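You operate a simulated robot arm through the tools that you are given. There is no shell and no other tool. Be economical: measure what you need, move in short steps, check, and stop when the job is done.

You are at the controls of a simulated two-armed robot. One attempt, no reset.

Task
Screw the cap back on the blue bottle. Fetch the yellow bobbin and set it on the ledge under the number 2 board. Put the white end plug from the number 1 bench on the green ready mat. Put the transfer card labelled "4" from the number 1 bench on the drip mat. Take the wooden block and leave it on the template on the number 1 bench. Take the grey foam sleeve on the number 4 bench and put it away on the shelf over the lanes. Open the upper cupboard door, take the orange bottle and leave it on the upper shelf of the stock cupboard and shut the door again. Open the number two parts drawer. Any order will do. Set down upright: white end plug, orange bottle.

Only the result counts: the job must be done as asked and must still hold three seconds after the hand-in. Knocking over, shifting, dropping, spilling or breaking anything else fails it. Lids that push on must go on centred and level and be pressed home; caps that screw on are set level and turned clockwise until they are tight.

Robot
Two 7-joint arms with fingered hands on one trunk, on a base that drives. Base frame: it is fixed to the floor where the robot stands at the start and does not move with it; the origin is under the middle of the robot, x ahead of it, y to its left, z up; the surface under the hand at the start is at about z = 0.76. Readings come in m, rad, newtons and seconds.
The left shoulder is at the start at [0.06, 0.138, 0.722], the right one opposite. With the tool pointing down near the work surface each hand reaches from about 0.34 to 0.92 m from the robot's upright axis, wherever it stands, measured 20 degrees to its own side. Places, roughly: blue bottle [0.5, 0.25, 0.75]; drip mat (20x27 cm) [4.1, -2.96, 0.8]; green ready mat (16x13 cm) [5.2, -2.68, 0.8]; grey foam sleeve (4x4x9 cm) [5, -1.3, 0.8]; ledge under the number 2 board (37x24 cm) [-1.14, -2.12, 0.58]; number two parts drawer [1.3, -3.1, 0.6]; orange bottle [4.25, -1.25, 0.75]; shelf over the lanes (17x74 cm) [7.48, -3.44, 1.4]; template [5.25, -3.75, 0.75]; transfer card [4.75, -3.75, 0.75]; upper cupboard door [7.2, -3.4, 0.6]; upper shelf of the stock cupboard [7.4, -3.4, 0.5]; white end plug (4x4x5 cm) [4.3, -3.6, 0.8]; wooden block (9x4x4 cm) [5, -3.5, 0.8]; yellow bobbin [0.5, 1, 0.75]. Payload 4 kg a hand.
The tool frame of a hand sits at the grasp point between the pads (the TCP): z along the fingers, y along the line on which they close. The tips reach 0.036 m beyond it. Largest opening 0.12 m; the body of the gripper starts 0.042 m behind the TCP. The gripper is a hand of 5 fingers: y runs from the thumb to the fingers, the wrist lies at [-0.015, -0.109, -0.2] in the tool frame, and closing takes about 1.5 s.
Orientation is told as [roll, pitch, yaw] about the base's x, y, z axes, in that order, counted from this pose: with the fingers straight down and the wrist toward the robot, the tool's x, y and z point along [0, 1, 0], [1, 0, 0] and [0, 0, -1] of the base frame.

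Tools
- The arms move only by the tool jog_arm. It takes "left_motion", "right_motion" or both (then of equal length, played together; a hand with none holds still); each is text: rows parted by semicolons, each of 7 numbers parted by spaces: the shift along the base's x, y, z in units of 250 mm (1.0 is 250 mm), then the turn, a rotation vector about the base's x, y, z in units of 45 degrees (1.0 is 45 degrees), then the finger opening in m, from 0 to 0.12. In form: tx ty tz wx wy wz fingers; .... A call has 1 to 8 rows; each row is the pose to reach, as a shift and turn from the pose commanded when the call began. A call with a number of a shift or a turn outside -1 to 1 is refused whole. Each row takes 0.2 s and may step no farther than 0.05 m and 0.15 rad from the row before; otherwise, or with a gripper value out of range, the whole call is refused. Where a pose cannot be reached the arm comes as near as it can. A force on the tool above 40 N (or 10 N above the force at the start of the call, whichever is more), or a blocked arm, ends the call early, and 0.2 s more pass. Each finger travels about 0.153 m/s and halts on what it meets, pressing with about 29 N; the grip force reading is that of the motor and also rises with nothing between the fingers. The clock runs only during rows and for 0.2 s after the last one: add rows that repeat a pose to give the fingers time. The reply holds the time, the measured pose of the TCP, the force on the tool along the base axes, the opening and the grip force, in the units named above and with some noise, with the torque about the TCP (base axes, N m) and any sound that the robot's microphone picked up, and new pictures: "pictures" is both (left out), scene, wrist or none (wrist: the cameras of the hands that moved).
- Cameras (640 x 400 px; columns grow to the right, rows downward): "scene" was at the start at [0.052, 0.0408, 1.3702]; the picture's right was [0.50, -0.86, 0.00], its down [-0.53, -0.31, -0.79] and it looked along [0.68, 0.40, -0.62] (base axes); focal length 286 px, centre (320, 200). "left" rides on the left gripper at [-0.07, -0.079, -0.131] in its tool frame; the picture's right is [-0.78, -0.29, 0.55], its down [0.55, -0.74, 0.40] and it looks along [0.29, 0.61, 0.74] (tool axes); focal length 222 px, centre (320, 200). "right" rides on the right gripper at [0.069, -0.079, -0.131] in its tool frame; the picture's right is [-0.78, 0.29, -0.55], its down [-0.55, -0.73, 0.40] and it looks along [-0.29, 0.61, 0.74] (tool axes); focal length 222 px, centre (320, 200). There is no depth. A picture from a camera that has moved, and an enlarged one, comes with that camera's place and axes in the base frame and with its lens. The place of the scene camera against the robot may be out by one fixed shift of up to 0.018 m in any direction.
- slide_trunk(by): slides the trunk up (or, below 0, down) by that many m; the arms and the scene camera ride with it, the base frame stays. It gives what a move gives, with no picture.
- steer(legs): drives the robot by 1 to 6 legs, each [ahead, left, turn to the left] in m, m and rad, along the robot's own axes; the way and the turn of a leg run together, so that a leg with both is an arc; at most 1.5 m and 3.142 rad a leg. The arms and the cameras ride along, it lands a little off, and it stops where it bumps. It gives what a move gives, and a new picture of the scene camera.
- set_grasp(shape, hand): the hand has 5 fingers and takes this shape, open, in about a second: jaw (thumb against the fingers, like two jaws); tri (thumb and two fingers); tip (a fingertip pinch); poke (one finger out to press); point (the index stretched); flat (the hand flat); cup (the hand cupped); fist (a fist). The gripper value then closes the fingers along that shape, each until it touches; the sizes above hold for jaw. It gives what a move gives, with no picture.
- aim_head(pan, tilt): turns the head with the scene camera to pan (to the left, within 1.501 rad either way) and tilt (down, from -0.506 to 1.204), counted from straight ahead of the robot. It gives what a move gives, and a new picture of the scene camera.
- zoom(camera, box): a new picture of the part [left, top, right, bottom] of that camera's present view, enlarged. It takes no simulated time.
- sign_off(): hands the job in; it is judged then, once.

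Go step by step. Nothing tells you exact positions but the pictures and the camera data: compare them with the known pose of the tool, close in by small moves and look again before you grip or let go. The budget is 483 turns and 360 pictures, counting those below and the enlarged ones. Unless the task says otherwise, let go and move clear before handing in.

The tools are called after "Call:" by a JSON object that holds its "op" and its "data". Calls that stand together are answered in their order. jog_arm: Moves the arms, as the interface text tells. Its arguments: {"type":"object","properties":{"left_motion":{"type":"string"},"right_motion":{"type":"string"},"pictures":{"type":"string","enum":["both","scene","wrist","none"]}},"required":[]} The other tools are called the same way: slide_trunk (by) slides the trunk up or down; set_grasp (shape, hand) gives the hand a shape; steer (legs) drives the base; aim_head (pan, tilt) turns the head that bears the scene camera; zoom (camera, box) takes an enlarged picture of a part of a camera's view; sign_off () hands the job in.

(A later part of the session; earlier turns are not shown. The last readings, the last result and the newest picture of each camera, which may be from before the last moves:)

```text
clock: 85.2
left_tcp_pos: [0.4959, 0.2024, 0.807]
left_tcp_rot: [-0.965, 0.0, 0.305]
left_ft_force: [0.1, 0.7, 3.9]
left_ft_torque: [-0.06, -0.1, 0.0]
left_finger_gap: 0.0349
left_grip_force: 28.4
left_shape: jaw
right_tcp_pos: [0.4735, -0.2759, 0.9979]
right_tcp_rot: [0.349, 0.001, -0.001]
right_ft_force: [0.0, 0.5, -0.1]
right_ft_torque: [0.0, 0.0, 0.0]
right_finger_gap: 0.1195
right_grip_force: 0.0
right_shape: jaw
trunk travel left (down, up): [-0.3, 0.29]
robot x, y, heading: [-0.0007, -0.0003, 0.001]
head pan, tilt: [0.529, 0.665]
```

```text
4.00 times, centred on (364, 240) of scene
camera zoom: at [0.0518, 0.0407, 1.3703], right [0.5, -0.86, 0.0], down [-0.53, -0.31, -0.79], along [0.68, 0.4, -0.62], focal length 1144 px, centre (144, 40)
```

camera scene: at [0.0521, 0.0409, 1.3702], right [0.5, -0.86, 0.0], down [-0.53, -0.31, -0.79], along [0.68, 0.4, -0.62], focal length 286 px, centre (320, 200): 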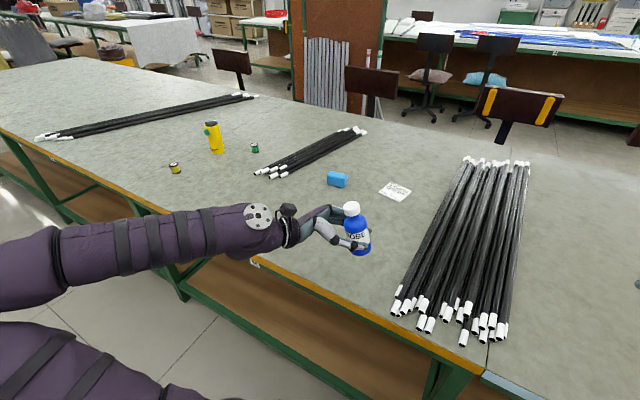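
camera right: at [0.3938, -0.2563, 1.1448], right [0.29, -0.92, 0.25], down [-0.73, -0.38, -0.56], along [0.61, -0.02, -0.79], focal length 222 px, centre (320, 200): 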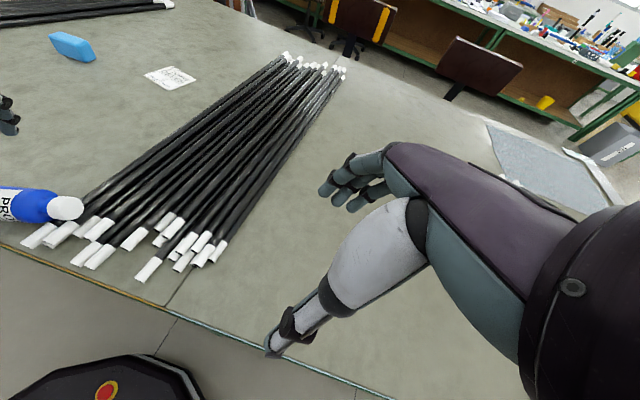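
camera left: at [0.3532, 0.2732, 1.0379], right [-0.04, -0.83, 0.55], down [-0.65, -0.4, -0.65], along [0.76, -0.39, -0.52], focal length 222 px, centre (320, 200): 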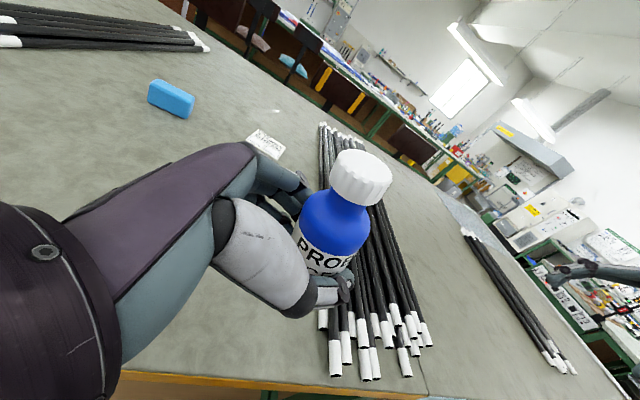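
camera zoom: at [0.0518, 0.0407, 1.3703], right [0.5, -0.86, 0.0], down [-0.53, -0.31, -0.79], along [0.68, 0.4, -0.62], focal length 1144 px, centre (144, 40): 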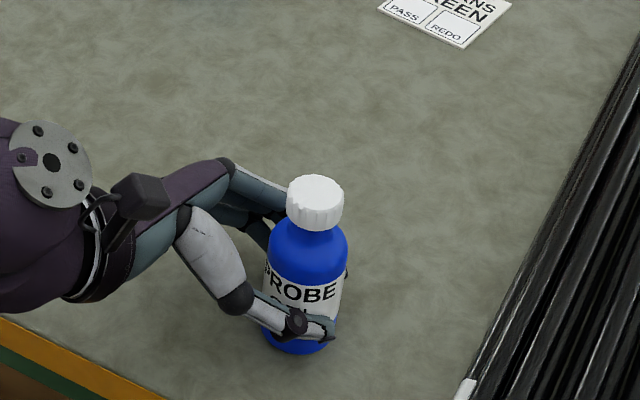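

The bottle is standing on the table, held by the left hand. I'll keep it there and bring the right hand over the cap to do the screwing.

Call:
{"op": "jog_arm", "data": {"left_motion": "0 0 -.005 0 0 0 .01;0 0 -.005 0 0 0 .01;0 0 -.005 0 0 0 .01;0 0 -.005 0 0 0 .01;0 0 -.005 0 0 0 .01;0 0 -.005 0 0 0 .01;0 0 -.005 0 0 0 .01;0 0 -.005 0 0 0 .01", "right_motion": ".01 .125 0 -.055 0 0 .1;.02 .25 0 -.11 0 0 .09;.03 .375 0 -.167 0 0 .08;.04 .5 0 -.222 0 0 .08;.06 .625 0 -.28 0 0 .08;.08 .75 0 -.333 0 0 .08;.1 .875 0 -.39 0 0 .08;.1 1 0 -.444 0 0 .08", "pictures": "none"}}

Call:
{"op": "jog_arm", "data": {"right_motion": "0 .11 0 0 0 .14 .08;0 .22 0 0 0 .28 .08;0 .33 0 0 0 .42 .08;0 .44 0 0 0 .57 .08;0 .55 0 0 0 .71 .08;0 .66 -.05 0 0 .85 .08;0 .77 -.1 0 0 1 .08;0 .85 -.15 0 0 1 .08"}}

Call:
{"op": "zoom", "data": {"camera": "right", "box": [220, 160, 420, 310]}}

```text
clock: 87.1
left_tcp_pos: [0.4955, 0.2009, 0.8071]
left_tcp_rot: [-0.962, 0.0, 0.304]
left_ft_force: [-0.1, 0.9, 6.1]
left_ft_torque: [-0.01, -0.1, 0.0]
left_finger_gap: 0.0348
left_grip_force: 28.8
left_shape: jaw
right_tcp_pos: [0.5046, -0.0486, 1.0041]
right_tcp_rot: [0.147, 0.04, -0.007]
right_ft_force: [0.6, -0.1, -0.5]
right_ft_torque: [0.01, -0.02, 0.01]
right_finger_gap: 0.0802
right_grip_force: 0.0
right_shape: jaw
trunk travel left (down, up): [-0.3, 0.29]
robot x, y, heading: [0.0005, -0.0005, 0.007]
head pan, tilt: [0.529, 0.665]
stopped in row 8 (right hand): the arm was blocked; the commanded pose is now the measured one
```

```text
clock: 88.9
left_tcp_pos: [0.4962, 0.2001, 0.8062]
left_tcp_rot: [-0.96, 0.0, 0.303]
left_ft_force: [2.0, 0.7, 10.1]
left_ft_torque: [0.01, -0.32, 0.04]
left_finger_gap: 0.0349
left_grip_force: 29.2
left_shape: jaw
right_tcp_pos: [0.5035, 0.1659, 0.9668]
right_tcp_rot: [0.147, 0.037, 0.784]
right_ft_force: [0.1, 0.3, 0.5]
right_ft_torque: [-0.02, -0.01, 0.0]
right_finger_gap: 0.0803
right_grip_force: 0.1
right_shape: jaw
trunk travel left (down, up): [-0.3, 0.29]
robot x, y, heading: [0.0001, -0.0007, -0.005]
head pan, tilt: [0.529, 0.665]
camera scene: at [0.0515, 0.0405, 1.3703], right [0.5, -0.86, 0.0], down [-0.53, -0.31, -0.79], along [0.68, 0.4, -0.62], focal length 286 px, centre (320, 200)
camera right: at [0.4158, 0.1478, 1.1096], right [0.82, -0.39, 0.42], down [-0.19, -0.87, -0.45], along [0.54, 0.29, -0.79], focal length 222 px, centre (320, 200)
```

scene: 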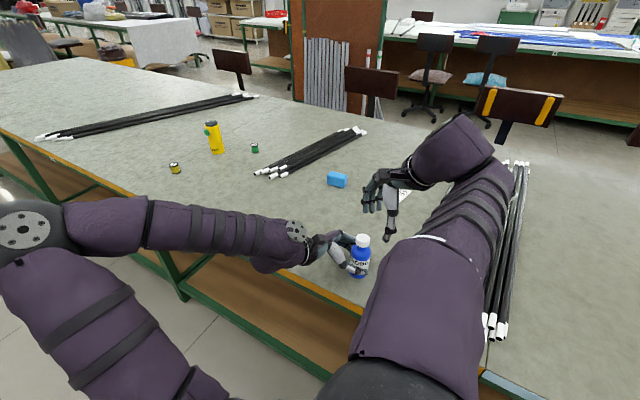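
right: 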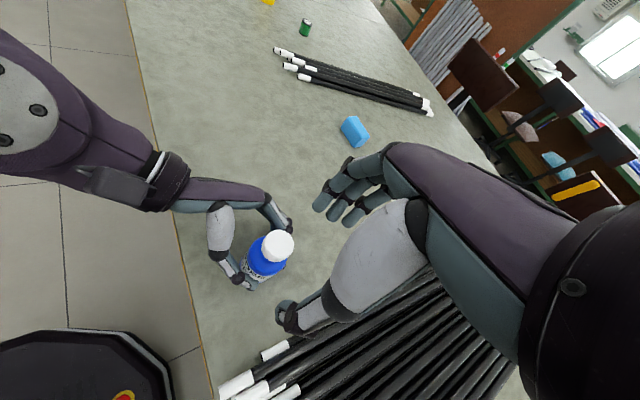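

```text
2.67 times, centred on (320, 235) of right
camera zoom: at [0.4158, 0.1478, 1.1096], right [0.82, -0.39, 0.42], down [-0.19, -0.87, -0.45], along [0.54, 0.29, -0.79], focal length 592 px, centre (320, 107)
```

zoom: 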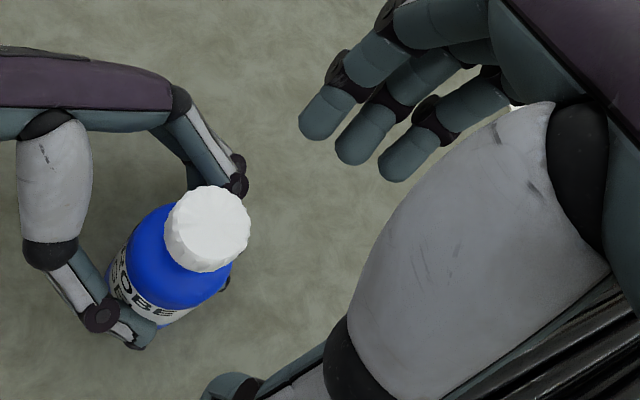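

Call:
{"op": "jog_arm", "data": {"right_motion": "-.01 .05 0 -.05 -.08 0 .08;-.022 .1 0 -.099 -.166 0 .08;-.022 .104 -.04 -.099 -.166 0 .08;-.022 .104 -.04 -.099 -.166 0 .08", "pictures": "wrist"}}

Call:
{"op": "zoom", "data": {"camera": "right", "box": [220, 160, 420, 310]}}

```text
clock: 89.9
left_tcp_pos: [0.4955, 0.2015, 0.8073]
left_tcp_rot: [-0.963, 0.002, 0.302]
left_ft_force: [1.4, 0.4, 11.9]
left_ft_torque: [-0.05, -0.26, 0.0]
left_finger_gap: 0.0348
left_grip_force: 28.8
left_shape: jaw
right_tcp_pos: [0.498, 0.1902, 0.9563]
right_tcp_rot: [-0.002, -0.001, 0.78]
right_ft_force: [0.4, -0.8, 0.1]
right_ft_torque: [0.0, -0.01, -0.01]
right_finger_gap: 0.08
right_grip_force: 0.0
right_shape: jaw
trunk travel left (down, up): [-0.3, 0.29]
robot x, y, heading: [-0.0001, 0.0013, 0.001]
head pan, tilt: [0.529, 0.665]
camera right: at [0.3921, 0.1838, 1.0878], right [0.76, -0.35, 0.55], down [-0.14, -0.91, -0.4], along [0.64, 0.23, -0.74], focal length 222 px, centre (320, 200)
```

right: 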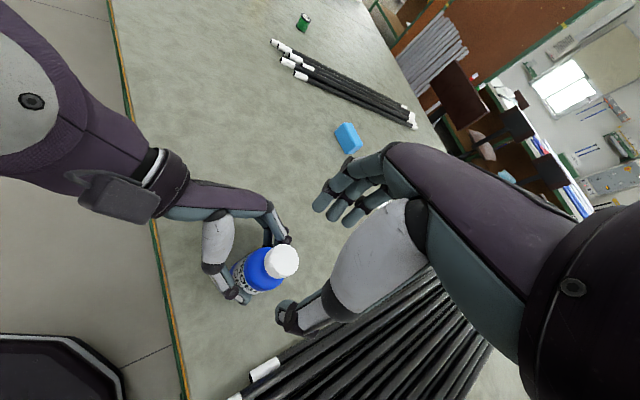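

```text
2.67 times, centred on (320, 235) of right
camera zoom: at [0.3921, 0.1838, 1.0878], right [0.76, -0.35, 0.55], down [-0.14, -0.91, -0.4], along [0.64, 0.23, -0.74], focal length 592 px, centre (320, 107)
```

zoom: 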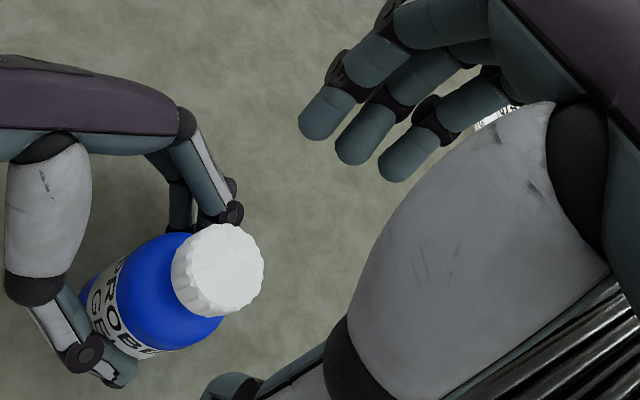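

Call:
{"op": "jog_arm", "data": {"right_motion": "-.006 .012 -.1 0 0 0 .07;-.006 .012 -.18 0 0 0 .07;-.006 .012 -.237 0 0 0 .07;-.006 .012 -.237 0 0 0 .07", "pictures": "wrist"}}

Call:
{"op": "zoom", "data": {"camera": "right", "box": [220, 160, 420, 310]}}

```text
clock: 90.9
left_tcp_pos: [0.4959, 0.2013, 0.8058]
left_tcp_rot: [-0.961, -0.001, 0.301]
left_ft_force: [1.5, 0.4, 11.0]
left_ft_torque: [-0.04, -0.24, -0.06]
left_finger_gap: 0.035
left_grip_force: 28.8
left_shape: jaw
right_tcp_pos: [0.4966, 0.1942, 0.8975]
right_tcp_rot: [0.001, 0.0, 0.78]
right_ft_force: [0.4, -0.5, -0.8]
right_ft_torque: [-0.03, -0.02, -0.02]
right_finger_gap: 0.0704
right_grip_force: 0.0
right_shape: jaw
trunk travel left (down, up): [-0.3, 0.29]
robot x, y, heading: [-0.0038, 0.002, 0.003]
head pan, tilt: [0.529, 0.665]
camera right: at [0.391, 0.1871, 1.0291], right [0.76, -0.35, 0.55], down [-0.14, -0.91, -0.4], along [0.64, 0.23, -0.74], focal length 222 px, centre (320, 200)
```

right: 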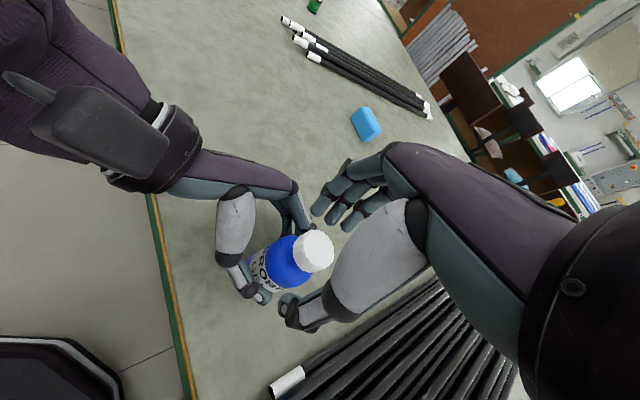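

```text
2.67 times, centred on (320, 235) of right
camera zoom: at [0.391, 0.1871, 1.0291], right [0.76, -0.35, 0.55], down [-0.14, -0.91, -0.4], along [0.64, 0.23, -0.74], focal length 592 px, centre (320, 107)
```

zoom: 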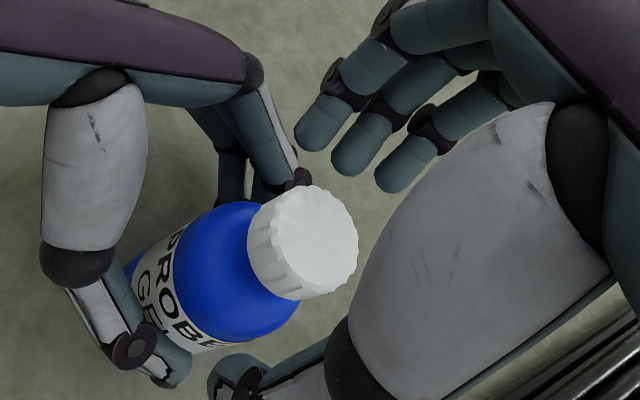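

The cap is centred in the right hand. I'll close and turn clockwise.

Call:
{"op": "jog_arm", "data": {"right_motion": "0 0 -.006 0 0 0 .05;0 0 -.006 0 0 0 .03;0 0 -.006 0 0 0 .01;0 0 -.006 0 0 0 .01;0 0 -.006 0 0 0 .01", "pictures": "none"}}

Call:
{"op": "zoom", "data": {"camera": "right", "box": [220, 160, 420, 310]}}

```text
clock: 92.1
left_tcp_pos: [0.4966, 0.2018, 0.8063]
left_tcp_rot: [-0.962, -0.001, 0.303]
left_ft_force: [2.1, -1.2, 10.2]
left_ft_torque: [-0.07, -0.21, 0.0]
left_finger_gap: 0.0348
left_grip_force: 29.1
left_shape: jaw
right_tcp_pos: [0.498, 0.1954, 0.8966]
right_tcp_rot: [-0.001, 0.0, 0.779]
right_ft_force: [-1.3, 0.9, -0.3]
right_ft_torque: [0.05, 0.01, 0.01]
right_finger_gap: 0.0223
right_grip_force: 28.5
right_shape: jaw
trunk travel left (down, up): [-0.3, 0.29]
robot x, y, heading: [-0.0011, -0.0002, 0.002]
head pan, tilt: [0.529, 0.665]
```

```text
2.67 times, centred on (320, 235) of right
camera zoom: at [0.3912, 0.1871, 1.0277], right [0.76, -0.35, 0.55], down [-0.14, -0.91, -0.4], along [0.64, 0.23, -0.74], focal length 592 px, centre (320, 107)
```

zoom: 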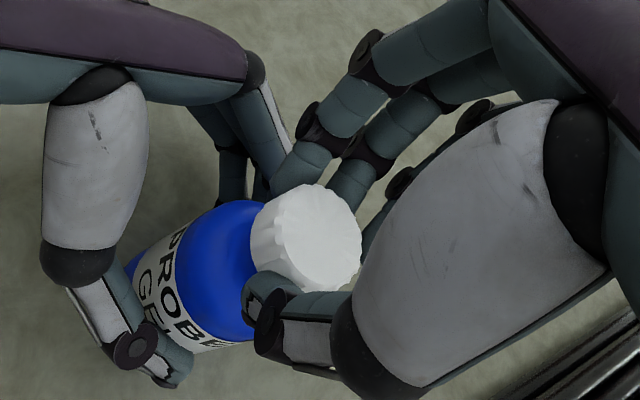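

The grip is about 4 mm off-centre, so I'll re-open, shift and re-close.

Call:
{"op": "jog_arm", "data": {"right_motion": "0 0 0 0 0 0 .05;.016 -.01 0 0 0 0 .06;.016 -.01 -.004 0 0 0 .05;.016 -.01 -.004 0 0 0 .03;.016 -.01 -.004 0 0 0 .01;.016 -.01 -.004 0 0 0 .01;.016 -.01 -.004 0 0 0 .01", "pictures": "none"}}

Call:
{"op": "zoom", "data": {"camera": "right", "box": [220, 160, 420, 310]}}

```text
clock: 93.7
left_tcp_pos: [0.4957, 0.2009, 0.8061]
left_tcp_rot: [-0.962, 0.002, 0.305]
left_ft_force: [2.5, 0.2, 11.5]
left_ft_torque: [-0.08, -0.16, 0.03]
left_finger_gap: 0.0344
left_grip_force: 29.2
left_shape: jaw
right_tcp_pos: [0.5012, 0.1914, 0.8953]
right_tcp_rot: [0.001, 0.001, 0.781]
right_ft_force: [-0.2, -0.4, -0.5]
right_ft_torque: [-0.03, -0.01, -0.01]
right_finger_gap: 0.0239
right_grip_force: 29.6
right_shape: jaw
trunk travel left (down, up): [-0.3, 0.29]
robot x, y, heading: [0.0007, 0.0044, -0.002]
head pan, tilt: [0.529, 0.665]
```

```text
2.67 times, centred on (320, 235) of right
camera zoom: at [0.395, 0.1845, 1.0266], right [0.76, -0.35, 0.55], down [-0.14, -0.91, -0.4], along [0.64, 0.23, -0.74], focal length 592 px, centre (320, 107)
```

zoom: 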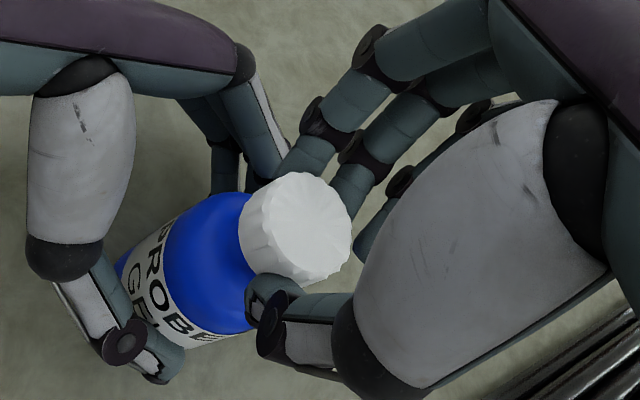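

Call:
{"op": "jog_arm", "data": {"right_motion": "0 0 -.001 0 0 -.167 .01;0 0 -.002 0 0 -.333 .01;0 0 -.003 0 0 -.5 .01;0 0 -.004 0 0 -.667 .01;0 0 -.005 0 0 -.833 .01;0 0 -.005 0 0 -1 .01", "pictures": "none"}}

Call:
{"op": "zoom", "data": {"camera": "left", "box": [220, 100, 420, 310]}}

```text
clock: 95.1
left_tcp_pos: [0.4951, 0.199, 0.8052]
left_tcp_rot: [-0.962, 0.001, 0.3]
left_ft_force: [-1.7, -5.5, 1.6]
left_ft_torque: [0.27, 0.05, -0.34]
left_finger_gap: 0.0299
left_grip_force: 29.0
left_shape: jaw
right_tcp_pos: [0.5093, 0.1822, 0.8934]
right_tcp_rot: [0.014, 0.009, -0.024]
right_ft_force: [-0.6, 4.5, 4.0]
right_ft_torque: [0.24, 0.07, 0.25]
right_finger_gap: 0.0231
right_grip_force: 28.8
right_shape: jaw
trunk travel left (down, up): [-0.3, 0.29]
robot x, y, heading: [-0.0031, 0.002, 0.002]
head pan, tilt: [0.529, 0.665]
```

```text
1.90 times, centred on (320, 205) of left
camera zoom: at [0.3997, 0.2416, 0.9372], right [-0.01, -0.94, 0.33], down [-0.7, -0.23, -0.68], along [0.71, -0.24, -0.66], focal length 423 px, centre (320, 190)
```

zoom: 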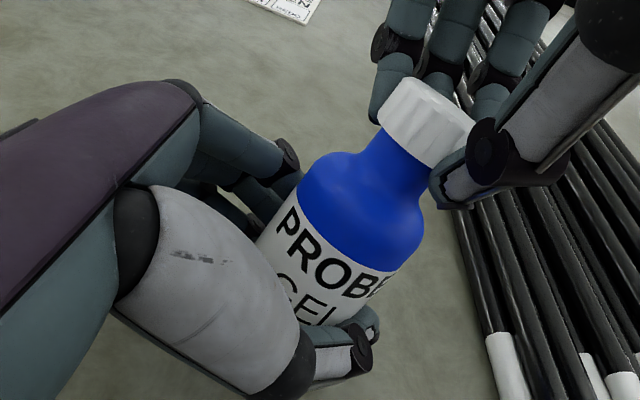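

The right arm is at its limit there and has pulled the neck about 10 mm sideways. I'll try shifting it back to bring the bottle upright before releasing.

Call:
{"op": "jog_arm", "data": {"right_motion": "-.012 .014 .002 0 0 0 .01;-.024 .028 .004 0 0 0 .01;-.036 .04 .006 0 0 0 .01;-.036 .04 .006 0 0 0 .01"}}

Call:
{"op": "zoom", "data": {"camera": "left", "box": [220, 100, 420, 310]}}

```text
clock: 96.1
left_tcp_pos: [0.4957, 0.2016, 0.8057]
left_tcp_rot: [-0.961, 0.0, 0.307]
left_ft_force: [-0.4, -2.6, -5.5]
left_ft_torque: [0.19, 0.0, -0.06]
left_finger_gap: 0.0262
left_grip_force: 28.8
left_shape: jaw
right_tcp_pos: [0.5101, 0.1739, 0.8915]
right_tcp_rot: [0.009, 0.015, -0.039]
right_ft_force: [-0.1, 1.7, 11.4]
right_ft_torque: [0.21, 0.1, 0.04]
right_finger_gap: 0.0239
right_grip_force: 29.5
right_shape: jaw
right hand out of reach, approached as far as the arm can: row 2, 3, 4
trunk travel left (down, up): [-0.3, 0.29]
robot x, y, heading: [-0.0011, -0.0012, 0.005]
head pan, tilt: [0.529, 0.665]
camera scene: at [0.0518, 0.0405, 1.3702], right [0.5, -0.86, 0.0], down [-0.53, -0.31, -0.79], along [0.68, 0.4, -0.62], focal length 286 px, centre (320, 200)
camera right: at [0.4342, 0.2438, 1.0241], right [0.27, -0.8, 0.53], down [-0.76, -0.51, -0.39], along [0.59, -0.3, -0.75], focal length 222 px, centre (320, 200)
```

scene: 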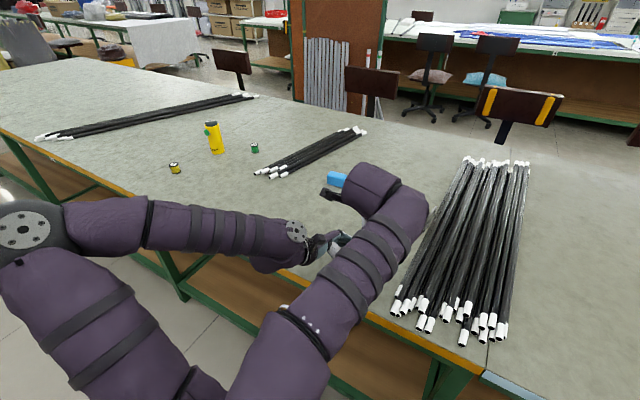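
right: 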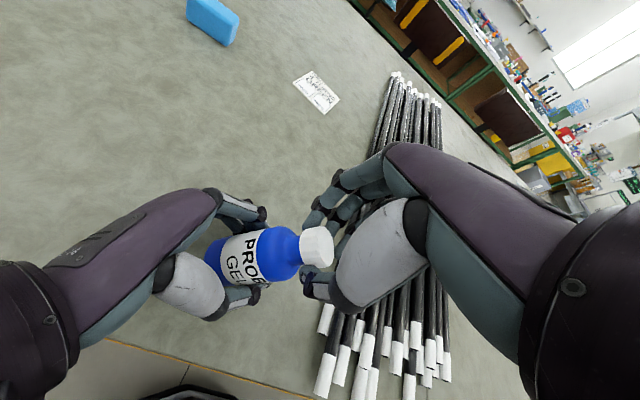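

```text
1.90 times, centred on (320, 205) of left
camera zoom: at [0.4005, 0.2427, 0.9373], right [-0.01, -0.94, 0.33], down [-0.7, -0.23, -0.68], along [0.72, -0.24, -0.66], focal length 423 px, centre (320, 190)
```

zoom: 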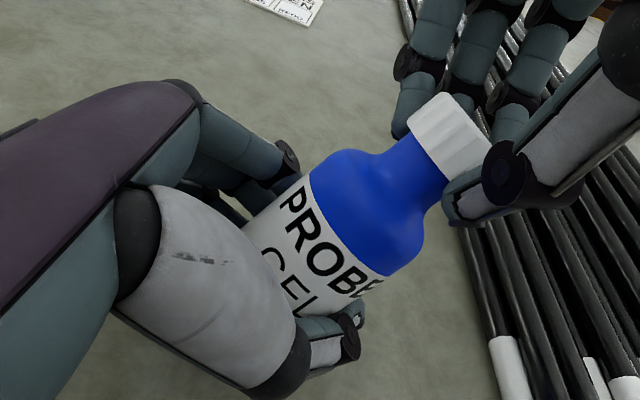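

The bottle now leans about 35° toward the rods but the left hand still holds it. I'll release the cap and pull the right hand up and away.

Call:
{"op": "jog_arm", "data": {"right_motion": "0 0 0 0 0 0 .04;0 0 0 0 0 0 .07;0 -.03 .06 0 0 0 .09;0 -.1 .15 0 0 0 .09;0 -.25 .25 0 0 0 .09;0 -.4 .35 0 0 0 .09;0 -.58 .4 0 0 0 .09;0 -.75 .4 0 0 0 .09", "pictures": "none"}}

Call:
{"op": "jog_arm", "data": {"right_motion": "0 -.15 0 0 0 0 .09;0 -.3 0 0 0 0 .09;0 -.45 0 0 0 0 .09;0 -.6 0 0 0 0 .09"}}

Call:
{"op": "zoom", "data": {"camera": "scene", "box": [290, 190, 450, 290]}}

```text
clock: 97.9
left_tcp_pos: [0.496, 0.2011, 0.8053]
left_tcp_rot: [-0.962, 0.002, 0.302]
left_ft_force: [0.9, -0.9, 4.1]
left_ft_torque: [0.04, -0.12, -0.04]
left_finger_gap: 0.0234
left_grip_force: 28.8
left_shape: jaw
right_tcp_pos: [0.4953, -0.0003, 0.9924]
right_tcp_rot: [-0.007, 0.003, -0.019]
right_ft_force: [0.1, 0.2, -0.6]
right_ft_torque: [0.02, -0.03, -0.03]
right_finger_gap: 0.09
right_grip_force: 0.0
right_shape: jaw
trunk travel left (down, up): [-0.3, 0.29]
robot x, y, heading: [-0.0032, -0.001, 0.002]
head pan, tilt: [0.529, 0.665]
```

```text
clock: 98.9
left_tcp_pos: [0.4956, 0.2003, 0.806]
left_tcp_rot: [-0.961, 0.002, 0.302]
left_ft_force: [0.3, -0.9, 4.5]
left_ft_torque: [0.02, -0.13, -0.02]
left_finger_gap: 0.0237
left_grip_force: 29.5
left_shape: jaw
right_tcp_pos: [0.493, -0.1461, 0.9944]
right_tcp_rot: [-0.003, 0.002, -0.008]
right_ft_force: [0.3, 1.0, 0.3]
right_ft_torque: [0.0, -0.02, -0.02]
right_finger_gap: 0.0899
right_grip_force: 0.0
right_shape: jaw
trunk travel left (down, up): [-0.3, 0.29]
robot x, y, heading: [-0.0023, -0.0019, -0.003]
head pan, tilt: [0.529, 0.665]
camera scene: at [0.0518, 0.0406, 1.3702], right [0.5, -0.86, 0.0], down [-0.53, -0.31, -0.79], along [0.68, 0.4, -0.62], focal length 286 px, centre (320, 200)
camera right: at [0.4138, -0.0758, 1.1252], right [0.28, -0.79, 0.55], down [-0.74, -0.54, -0.39], along [0.61, -0.29, -0.74], focal length 222 px, centre (320, 200)
```

scene: 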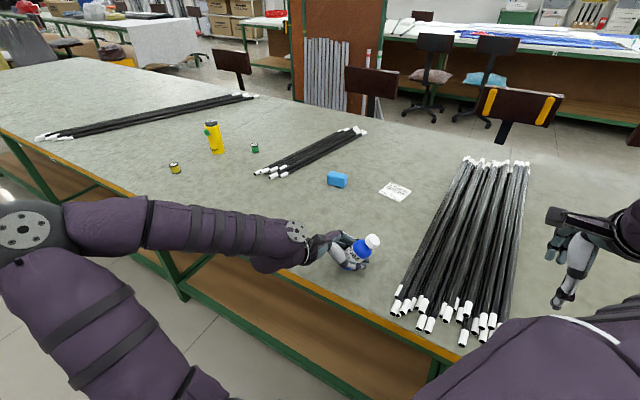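
right: 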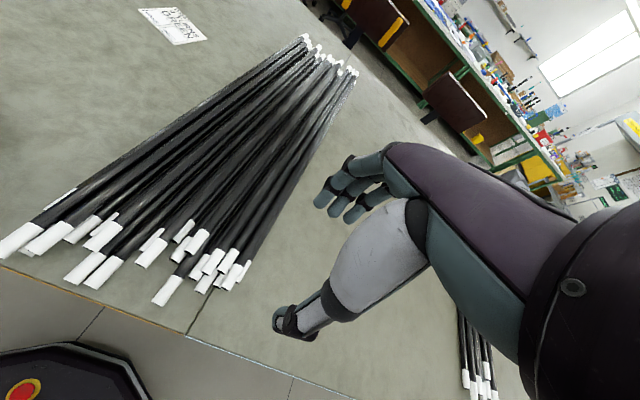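

```text
4.00 times, centred on (370, 240) of scene
camera zoom: at [0.0518, 0.0406, 1.3702], right [0.5, -0.86, 0.0], down [-0.53, -0.31, -0.79], along [0.68, 0.4, -0.62], focal length 1144 px, centre (120, 40)
```

zoom: 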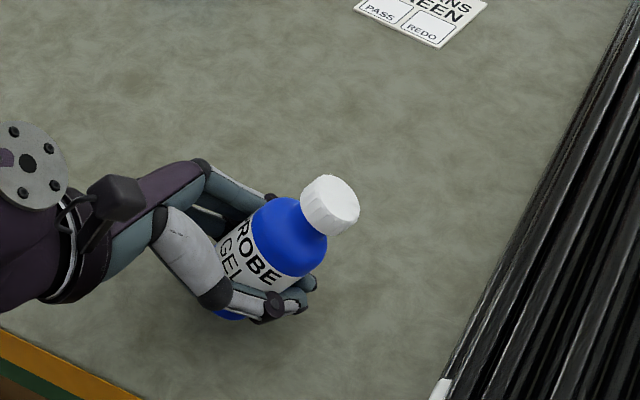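

Call:
{"op": "jog_arm", "data": {"left_motion": "0 0 .12 0 0 0 .01;0 0 .24 0 0 0 .01;0 0 .24 -.16 -.049 0 .01;0 0 .24 -.32 -.097 0 .01;0 0 .24 -.48 -.146 0 .01;0 0 .24 -.58 -.178 0 .01;0 0 .24 -.58 -.178 0 .01", "pictures": "none"}}

Call:
{"op": "zoom", "data": {"camera": "scene", "box": [290, 170, 450, 270]}}

```text
clock: 100.5
left_tcp_pos: [0.4959, 0.2012, 0.8658]
left_tcp_rot: [-1.439, 0.002, 0.302]
left_ft_force: [1.1, 0.1, -1.2]
left_ft_torque: [-0.01, -0.01, 0.03]
left_finger_gap: 0.0235
left_grip_force: 28.7
left_shape: jaw
right_tcp_pos: [0.4936, -0.1453, 0.9932]
right_tcp_rot: [-0.001, 0.002, -0.01]
right_ft_force: [-0.1, -0.1, 0.1]
right_ft_torque: [0.02, 0.02, -0.01]
right_finger_gap: 0.0899
right_grip_force: 0.1
right_shape: jaw
trunk travel left (down, up): [-0.3, 0.29]
robot x, y, heading: [-0.0006, 0.0007, 0.0]
head pan, tilt: [0.529, 0.665]
```

```text
4.00 times, centred on (370, 220) of scene
camera zoom: at [0.0521, 0.0409, 1.3702], right [0.5, -0.86, 0.0], down [-0.53, -0.31, -0.79], along [0.68, 0.4, -0.62], focal length 1144 px, centre (120, 120)
```

zoom: 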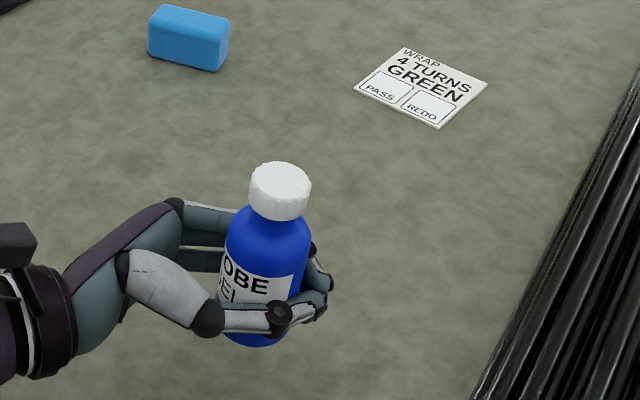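

Nearly vertical. I'll lower it with force monitoring.

Call:
{"op": "jog_arm", "data": {"left_motion": "0 0 -.1 0 0 0 .01;0 0 -.18 0 0 0 .01;0 0 -.2 0 0 0 .01;0 0 -.22 0 0 0 .01;0 0 -.23 0 0 0 .01;0 0 -.24 0 0 0 .01;0 0 -.25 0 0 0 .01;0 0 -.25 0 0 0 .01", "pictures": "none"}}

Call:
{"op": "zoom", "data": {"camera": "scene", "box": [290, 190, 450, 290]}}

```text
clock: 102.3
left_tcp_pos: [0.4967, 0.201, 0.8045]
left_tcp_rot: [-1.438, -0.002, 0.301]
left_ft_force: [-0.1, 2.6, 27.7]
left_ft_torque: [1.23, -0.58, 0.02]
left_finger_gap: 0.023
left_grip_force: 29.1
left_shape: jaw
right_tcp_pos: [0.4912, -0.1457, 0.9959]
right_tcp_rot: [0.001, -0.001, -0.012]
right_ft_force: [0.0, -0.9, -0.6]
right_ft_torque: [0.01, 0.02, 0.03]
right_finger_gap: 0.0898
right_grip_force: 0.1
right_shape: jaw
trunk travel left (down, up): [-0.3, 0.29]
robot x, y, heading: [-0.002, -0.0007, -0.001]
head pan, tilt: [0.529, 0.665]
```

```text
4.00 times, centred on (370, 240) of scene
camera zoom: at [0.0503, 0.0402, 1.3706], right [0.5, -0.86, 0.0], down [-0.53, -0.31, -0.79], along [0.68, 0.4, -0.62], focal length 1144 px, centre (120, 40)
```

zoom: 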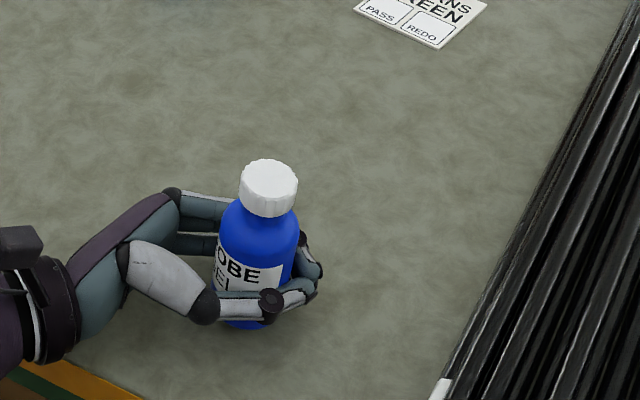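

Contact made with the bottle near vertical. I'll ease pressure and open slowly.

Call:
{"op": "jog_arm", "data": {"left_motion": "0 0 .01 0 0 0 .01;0 0 .01 0 0 0 .03;0 0 .01 0 0 0 .04;0 0 .01 0 0 0 .05;0 0 .01 0 0 0 .06;0 0 .01 0 0 0 .08;0 0 .01 0 0 0 .1;0 0 .01 0 0 0 .11"}}

Call:
{"op": "zoom", "data": {"camera": "scene", "box": [290, 190, 450, 290]}}

```text
clock: 104.1
left_tcp_pos: [0.4954, 0.2003, 0.8058]
left_tcp_rot: [-1.438, 0.0, 0.302]
left_ft_force: [-5.6, -3.0, 20.0]
left_ft_torque: [0.29, -0.72, -0.14]
left_finger_gap: 0.1099
left_grip_force: 0.0
left_shape: jaw
right_tcp_pos: [0.4924, -0.1456, 0.9935]
right_tcp_rot: [0.002, 0.0, -0.01]
right_ft_force: [0.0, -0.6, 0.2]
right_ft_torque: [0.0, 0.0, -0.02]
right_finger_gap: 0.0902
right_grip_force: 0.0
right_shape: jaw
trunk travel left (down, up): [-0.3, 0.29]
robot x, y, heading: [0.0004, -0.0012, 0.002]
head pan, tilt: [0.529, 0.665]
camera scene: at [0.0505, 0.04, 1.3704], right [0.5, -0.86, 0.0], down [-0.53, -0.31, -0.79], along [0.68, 0.4, -0.62], focal length 286 px, centre (320, 200)
camera left: at [0.3843, 0.2923, 0.8924], right [-0.09, -0.7, 0.71], down [-0.61, -0.53, -0.6], along [0.79, -0.48, -0.38], focal length 222 px, centre (320, 200)
```

scene: 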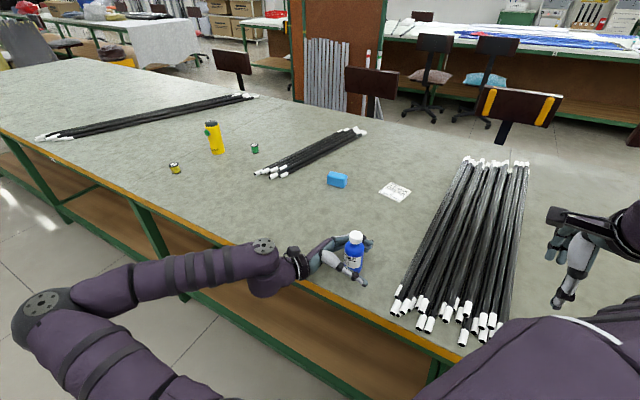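
left: 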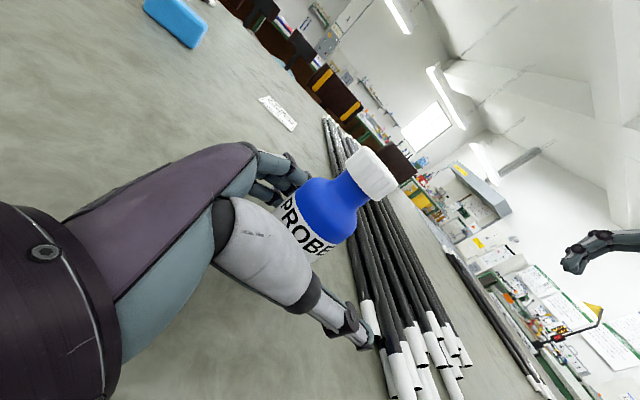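

```text
4.00 times, centred on (370, 240) of scene
camera zoom: at [0.0505, 0.04, 1.3704], right [0.5, -0.86, 0.0], down [-0.53, -0.31, -0.79], along [0.68, 0.4, -0.62], focal length 1144 px, centre (120, 40)
```

zoom: 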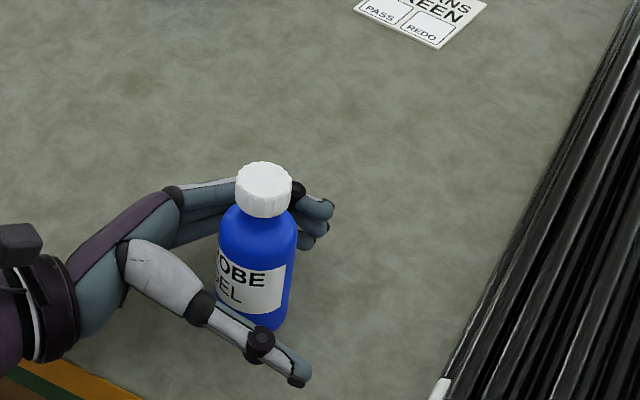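

The bottle stands upright. I'll withdraw the left hand straight back along its finger direction.

Call:
{"op": "jog_arm", "data": {"left_motion": "-.02 .06 .02 0 0 0 .12;-.06 .2 .04 0 0 0 .12;-.11 .36 .07 0 0 0 .12;-.15 .5 .12 0 0 0 .12;-.15 .6 .25 0 0 0 .12;-.15 .6 .42 .15 .04 0 .12;-.15 .6 .6 .3 .08 0 .12;-.15 .6 .72 .45 .12 0 .12"}}

Call:
{"op": "zoom", "data": {"camera": "scene", "box": [290, 190, 450, 290]}}

```text
clock: 105.9
left_tcp_pos: [0.4571, 0.3506, 0.9868]
left_tcp_rot: [-1.071, -0.01, 0.3]
left_ft_force: [-0.2, -1.0, 0.2]
left_ft_torque: [0.01, 0.02, 0.02]
left_finger_gap: 0.1198
left_grip_force: 0.0
left_shape: jaw
right_tcp_pos: [0.4938, -0.1458, 0.9948]
right_tcp_rot: [0.0, 0.002, -0.009]
right_ft_force: [0.4, 0.6, 0.7]
right_ft_torque: [-0.01, -0.03, 0.01]
right_finger_gap: 0.0901
right_grip_force: 0.0
right_shape: jaw
trunk travel left (down, up): [-0.3, 0.29]
robot x, y, heading: [-0.0035, 0.0042, 0.005]
head pan, tilt: [0.529, 0.665]
camera scene: at [0.052, 0.0405, 1.3701], right [0.5, -0.86, 0.0], down [-0.53, -0.31, -0.79], along [0.68, 0.4, -0.62], focal length 286 px, centre (320, 200)
camera left: at [0.3563, 0.4046, 1.1083], right [-0.03, -0.9, 0.42], down [-0.67, -0.3, -0.68], along [0.74, -0.3, -0.6], focal length 222 px, centre (320, 200)
```

scene: 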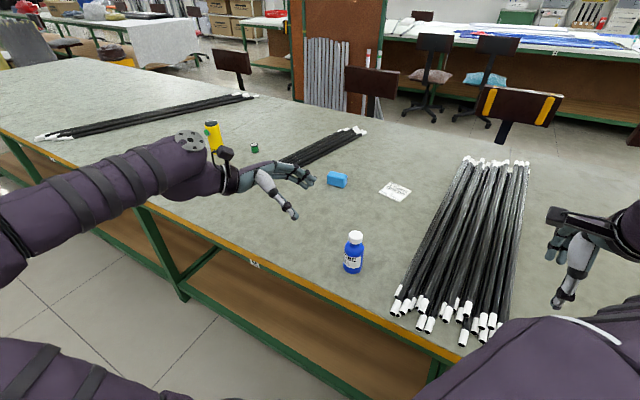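
left: 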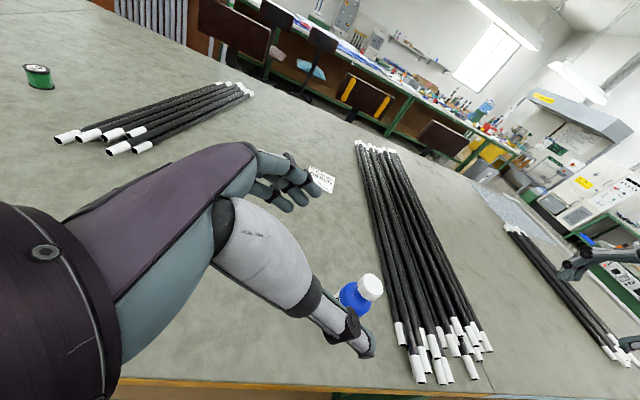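

```text
4.00 times, centred on (370, 240) of scene
camera zoom: at [0.052, 0.0405, 1.3701], right [0.5, -0.86, 0.0], down [-0.53, -0.31, -0.79], along [0.68, 0.4, -0.62], focal length 1144 px, centre (120, 40)
```

zoom: 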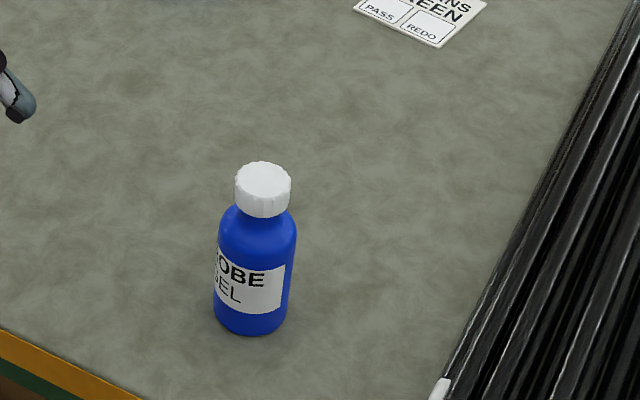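

The bottle stands cleanly with the cap on. I'll shift the base 0.08 m left for better right-arm reach, then repeat the earlier scheme that worked: right hand holds the body by the fingertips, left hand screws, gripping lower this time.

Call:
{"op": "steer", "data": {"legs": [[0, 0.08, 0]]}}

Call:
{"op": "jog_arm", "data": {"right_motion": "0 0 -.03 .18 0 0 .1;0 0 -.06 .36 0 0 .1;0 0 -.1 .54 0 0 .1;0 .06 -.14 .72 0 0 .1;0 .12 -.18 .9 0 0 .1;0 .18 -.22 1 0 0 .1", "pictures": "none"}}

Call:
{"op": "jog_arm", "data": {"right_motion": ".01 .06 -.03 .15 0 0 .1;.02 .12 -.06 .3 0 0 .1;.02 .18 -.1 .444 0 0 .1;.02 .24 -.1 .444 0 0 .1;.02 .24 -.1 .444 0 0 .1", "pictures": "wrist"}}

Call:
{"op": "zoom", "data": {"camera": "scene", "box": [290, 190, 530, 340]}}

```text
clock: 107.0
left_tcp_pos: [0.4578, 0.4308, 0.9862]
left_tcp_rot: [-1.073, -0.012, 0.3]
left_ft_force: [0.5, 0.2, 0.8]
left_ft_torque: [0.0, -0.03, -0.02]
left_finger_gap: 0.1195
left_grip_force: 0.1
left_shape: jaw
right_tcp_pos: [0.4941, -0.065, 0.9945]
right_tcp_rot: [-0.003, 0.002, -0.011]
right_ft_force: [0.7, 0.5, 0.6]
right_ft_torque: [-0.05, -0.03, -0.01]
right_finger_gap: 0.09
right_grip_force: 0.0
right_shape: jaw
trunk travel left (down, up): [-0.3, 0.29]
robot x, y, heading: [-0.0013, 0.0789, -0.001]
head pan, tilt: [0.529, 0.665]
camera scene: at [0.052, 0.1214, 1.3702], right [0.5, -0.86, 0.0], down [-0.53, -0.31, -0.79], along [0.68, 0.4, -0.62], focal length 286 px, centre (320, 200)
```

scene: 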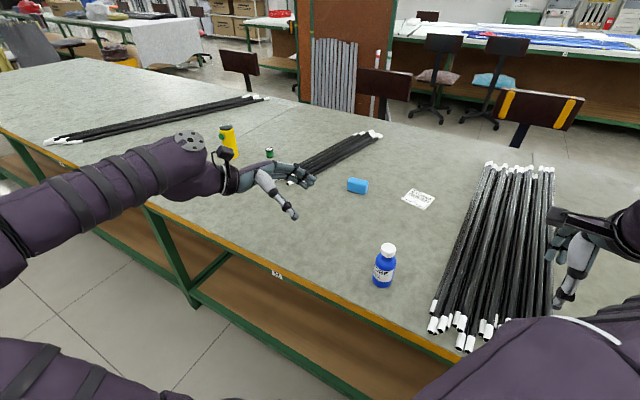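

```text
clock: 108.4
left_tcp_pos: [0.4572, 0.4314, 0.9856]
left_tcp_rot: [-1.073, -0.012, 0.3]
left_ft_force: [-0.1, 0.8, 0.5]
left_ft_torque: [-0.03, 0.0, -0.06]
left_finger_gap: 0.1197
left_grip_force: 0.1
left_shape: jaw
right_tcp_pos: [0.4918, -0.0203, 0.9392]
right_tcp_rot: [0.784, 0.008, -0.004]
right_ft_force: [0.7, -0.4, 0.7]
right_ft_torque: [0.0, 0.04, 0.0]
right_finger_gap: 0.0999
right_grip_force: 0.1
right_shape: jaw
trunk travel left (down, up): [-0.3, 0.29]
robot x, y, heading: [-0.0038, 0.0777, 0.003]
head pan, tilt: [0.529, 0.665]
```

```text
clock: 109.6
left_tcp_pos: [0.457, 0.4309, 0.987]
left_tcp_rot: [-1.073, -0.012, 0.3]
left_ft_force: [-0.6, 0.0, -0.5]
left_ft_torque: [-0.01, 0.03, 0.03]
left_finger_gap: 0.1199
left_grip_force: 0.0
left_shape: jaw
right_tcp_pos: [0.4981, 0.0408, 0.9144]
right_tcp_rot: [1.136, 0.008, -0.003]
right_ft_force: [-0.4, 1.0, 0.1]
right_ft_torque: [0.0, 0.02, -0.01]
right_finger_gap: 0.0998
right_grip_force: 0.0
right_shape: jaw
trunk travel left (down, up): [-0.3, 0.29]
robot x, y, heading: [0.002, 0.0841, -0.0]
head pan, tilt: [0.529, 0.665]
camera right: at [0.419, -0.0495, 1.0335], right [0.28, -0.83, -0.48], down [-0.74, 0.13, -0.66], along [0.61, 0.54, -0.58], focal length 222 px, centre (320, 200)
```

right: 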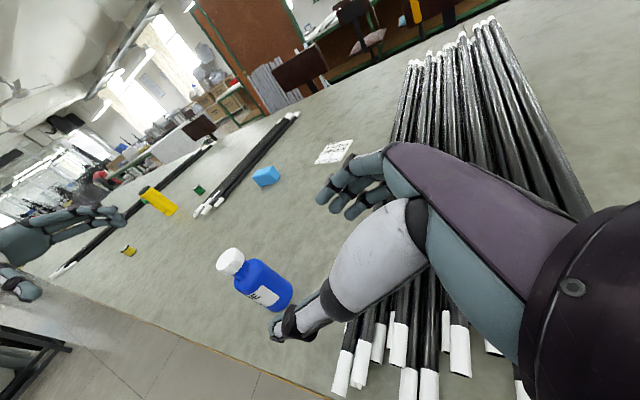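

```text
2.67 times, centred on (410, 265) of scene
camera zoom: at [0.0519, 0.1209, 1.3702], right [0.5, -0.86, 0.0], down [-0.53, -0.31, -0.79], along [0.68, 0.4, -0.62], focal length 763 px, centre (80, 27)
```

zoom: 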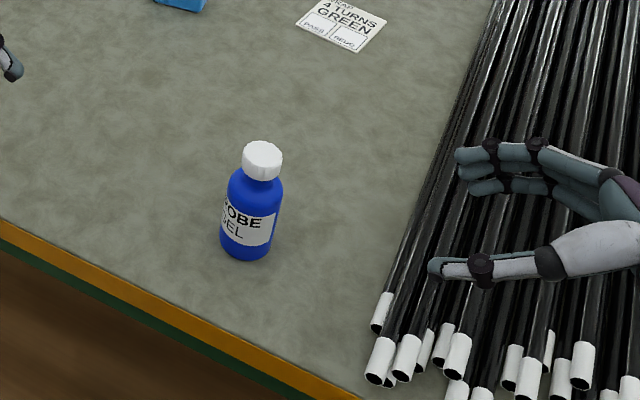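

Call:
{"op": "jog_arm", "data": {"right_motion": ".002 .1 -.1 0 0 0 .1;.004 .2 -.2 0 0 0 .1;.004 .3 -.27 0 0 0 .1;.004 .42 -.32 0 0 0 .1;.004 .42 -.32 0 0 0 .1", "pictures": "wrist"}}

```text
clock: 110.8
left_tcp_pos: [0.4569, 0.4305, 0.9865]
left_tcp_rot: [-1.073, -0.012, 0.299]
left_ft_force: [0.8, -0.3, -0.6]
left_ft_torque: [-0.02, 0.0, -0.02]
left_finger_gap: 0.1199
left_grip_force: 0.0
left_shape: jaw
right_tcp_pos: [0.4981, 0.1456, 0.8342]
right_tcp_rot: [1.132, 0.009, -0.003]
right_ft_force: [0.5, 0.0, -0.1]
right_ft_torque: [-0.02, 0.03, -0.01]
right_finger_gap: 0.1
right_grip_force: 0.1
right_shape: jaw
trunk travel left (down, up): [-0.3, 0.29]
robot x, y, heading: [-0.0015, 0.0804, 0.005]
head pan, tilt: [0.529, 0.665]
camera right: at [0.4202, 0.0552, 0.954], right [0.28, -0.83, -0.48], down [-0.74, 0.13, -0.66], along [0.61, 0.54, -0.58], focal length 222 px, centre (320, 200)
```

right: 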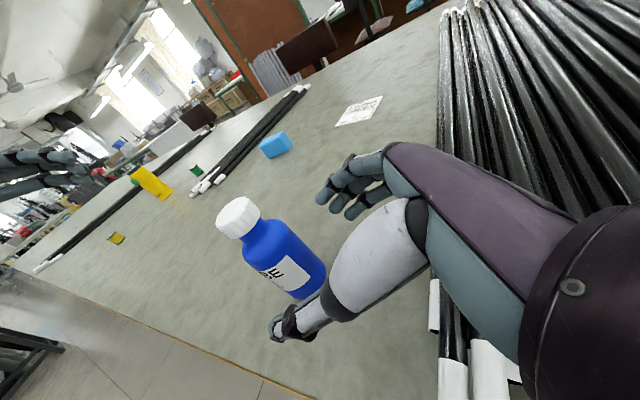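

Call:
{"op": "jog_arm", "data": {"right_motion": ".004 .09 -.03 0 0 0 .1;.004 .17 -.048 0 0 0 .1;.004 .17 -.048 0 0 0 .08;.004 .17 -.048 0 0 0 .06;.004 .17 -.048 0 0 0 .045;.004 .17 -.048 0 0 0 .035;.004 .17 -.048 0 0 0 .03;.004 .17 -.048 0 0 0 .02"}}

Call:
{"op": "zoom", "data": {"camera": "scene", "box": [290, 190, 530, 340]}}

```text
clock: 112.6
left_tcp_pos: [0.4569, 0.4303, 0.9862]
left_tcp_rot: [-1.072, -0.012, 0.3]
left_ft_force: [0.1, 0.2, -0.2]
left_ft_torque: [-0.02, 0.0, -0.01]
left_finger_gap: 0.1201
left_grip_force: 0.0
left_shape: jaw
right_tcp_pos: [0.5, 0.1866, 0.8232]
right_tcp_rot: [1.134, 0.007, -0.004]
right_ft_force: [0.3, -0.4, -0.6]
right_ft_torque: [-0.05, 0.01, 0.01]
right_finger_gap: 0.0411
right_grip_force: 28.8
right_shape: jaw
trunk travel left (down, up): [-0.3, 0.29]
robot x, y, heading: [-0.0008, 0.0812, -0.002]
head pan, tilt: [0.529, 0.665]
camera scene: at [0.052, 0.1207, 1.3702], right [0.5, -0.86, 0.0], down [-0.53, -0.31, -0.79], along [0.68, 0.4, -0.62], focal length 286 px, centre (320, 200)
camera right: at [0.4213, 0.0968, 0.9421], right [0.28, -0.83, -0.48], down [-0.74, 0.13, -0.66], along [0.61, 0.54, -0.58], focal length 222 px, centre (320, 200)
```

scene: 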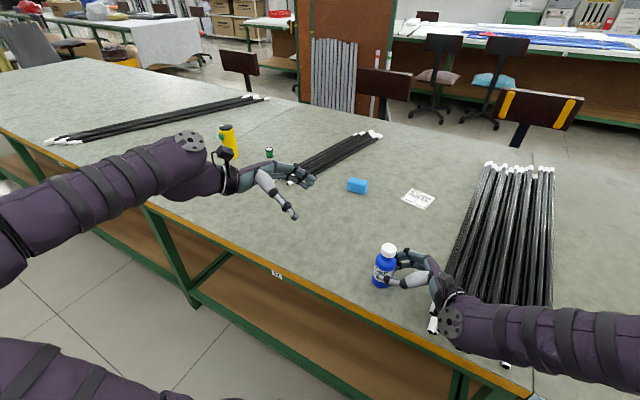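
right: 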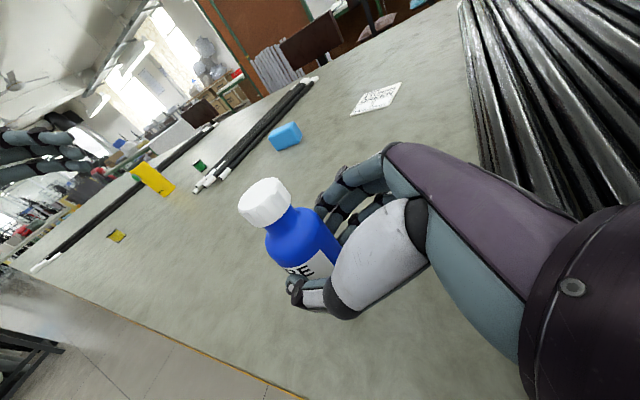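

```text
2.67 times, centred on (410, 265) of scene
camera zoom: at [0.052, 0.1207, 1.3702], right [0.5, -0.86, 0.0], down [-0.53, -0.31, -0.79], along [0.68, 0.4, -0.62], focal length 763 px, centre (80, 27)
```

zoom: 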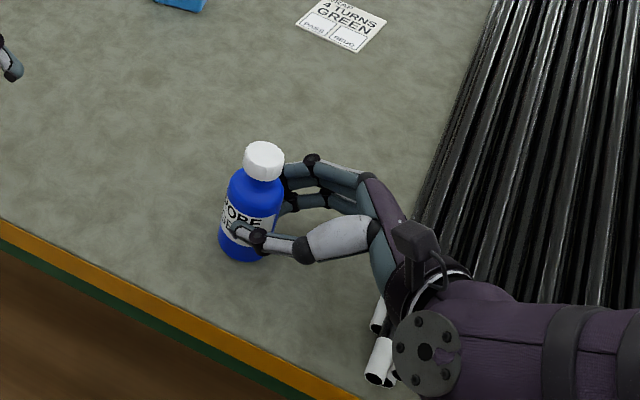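

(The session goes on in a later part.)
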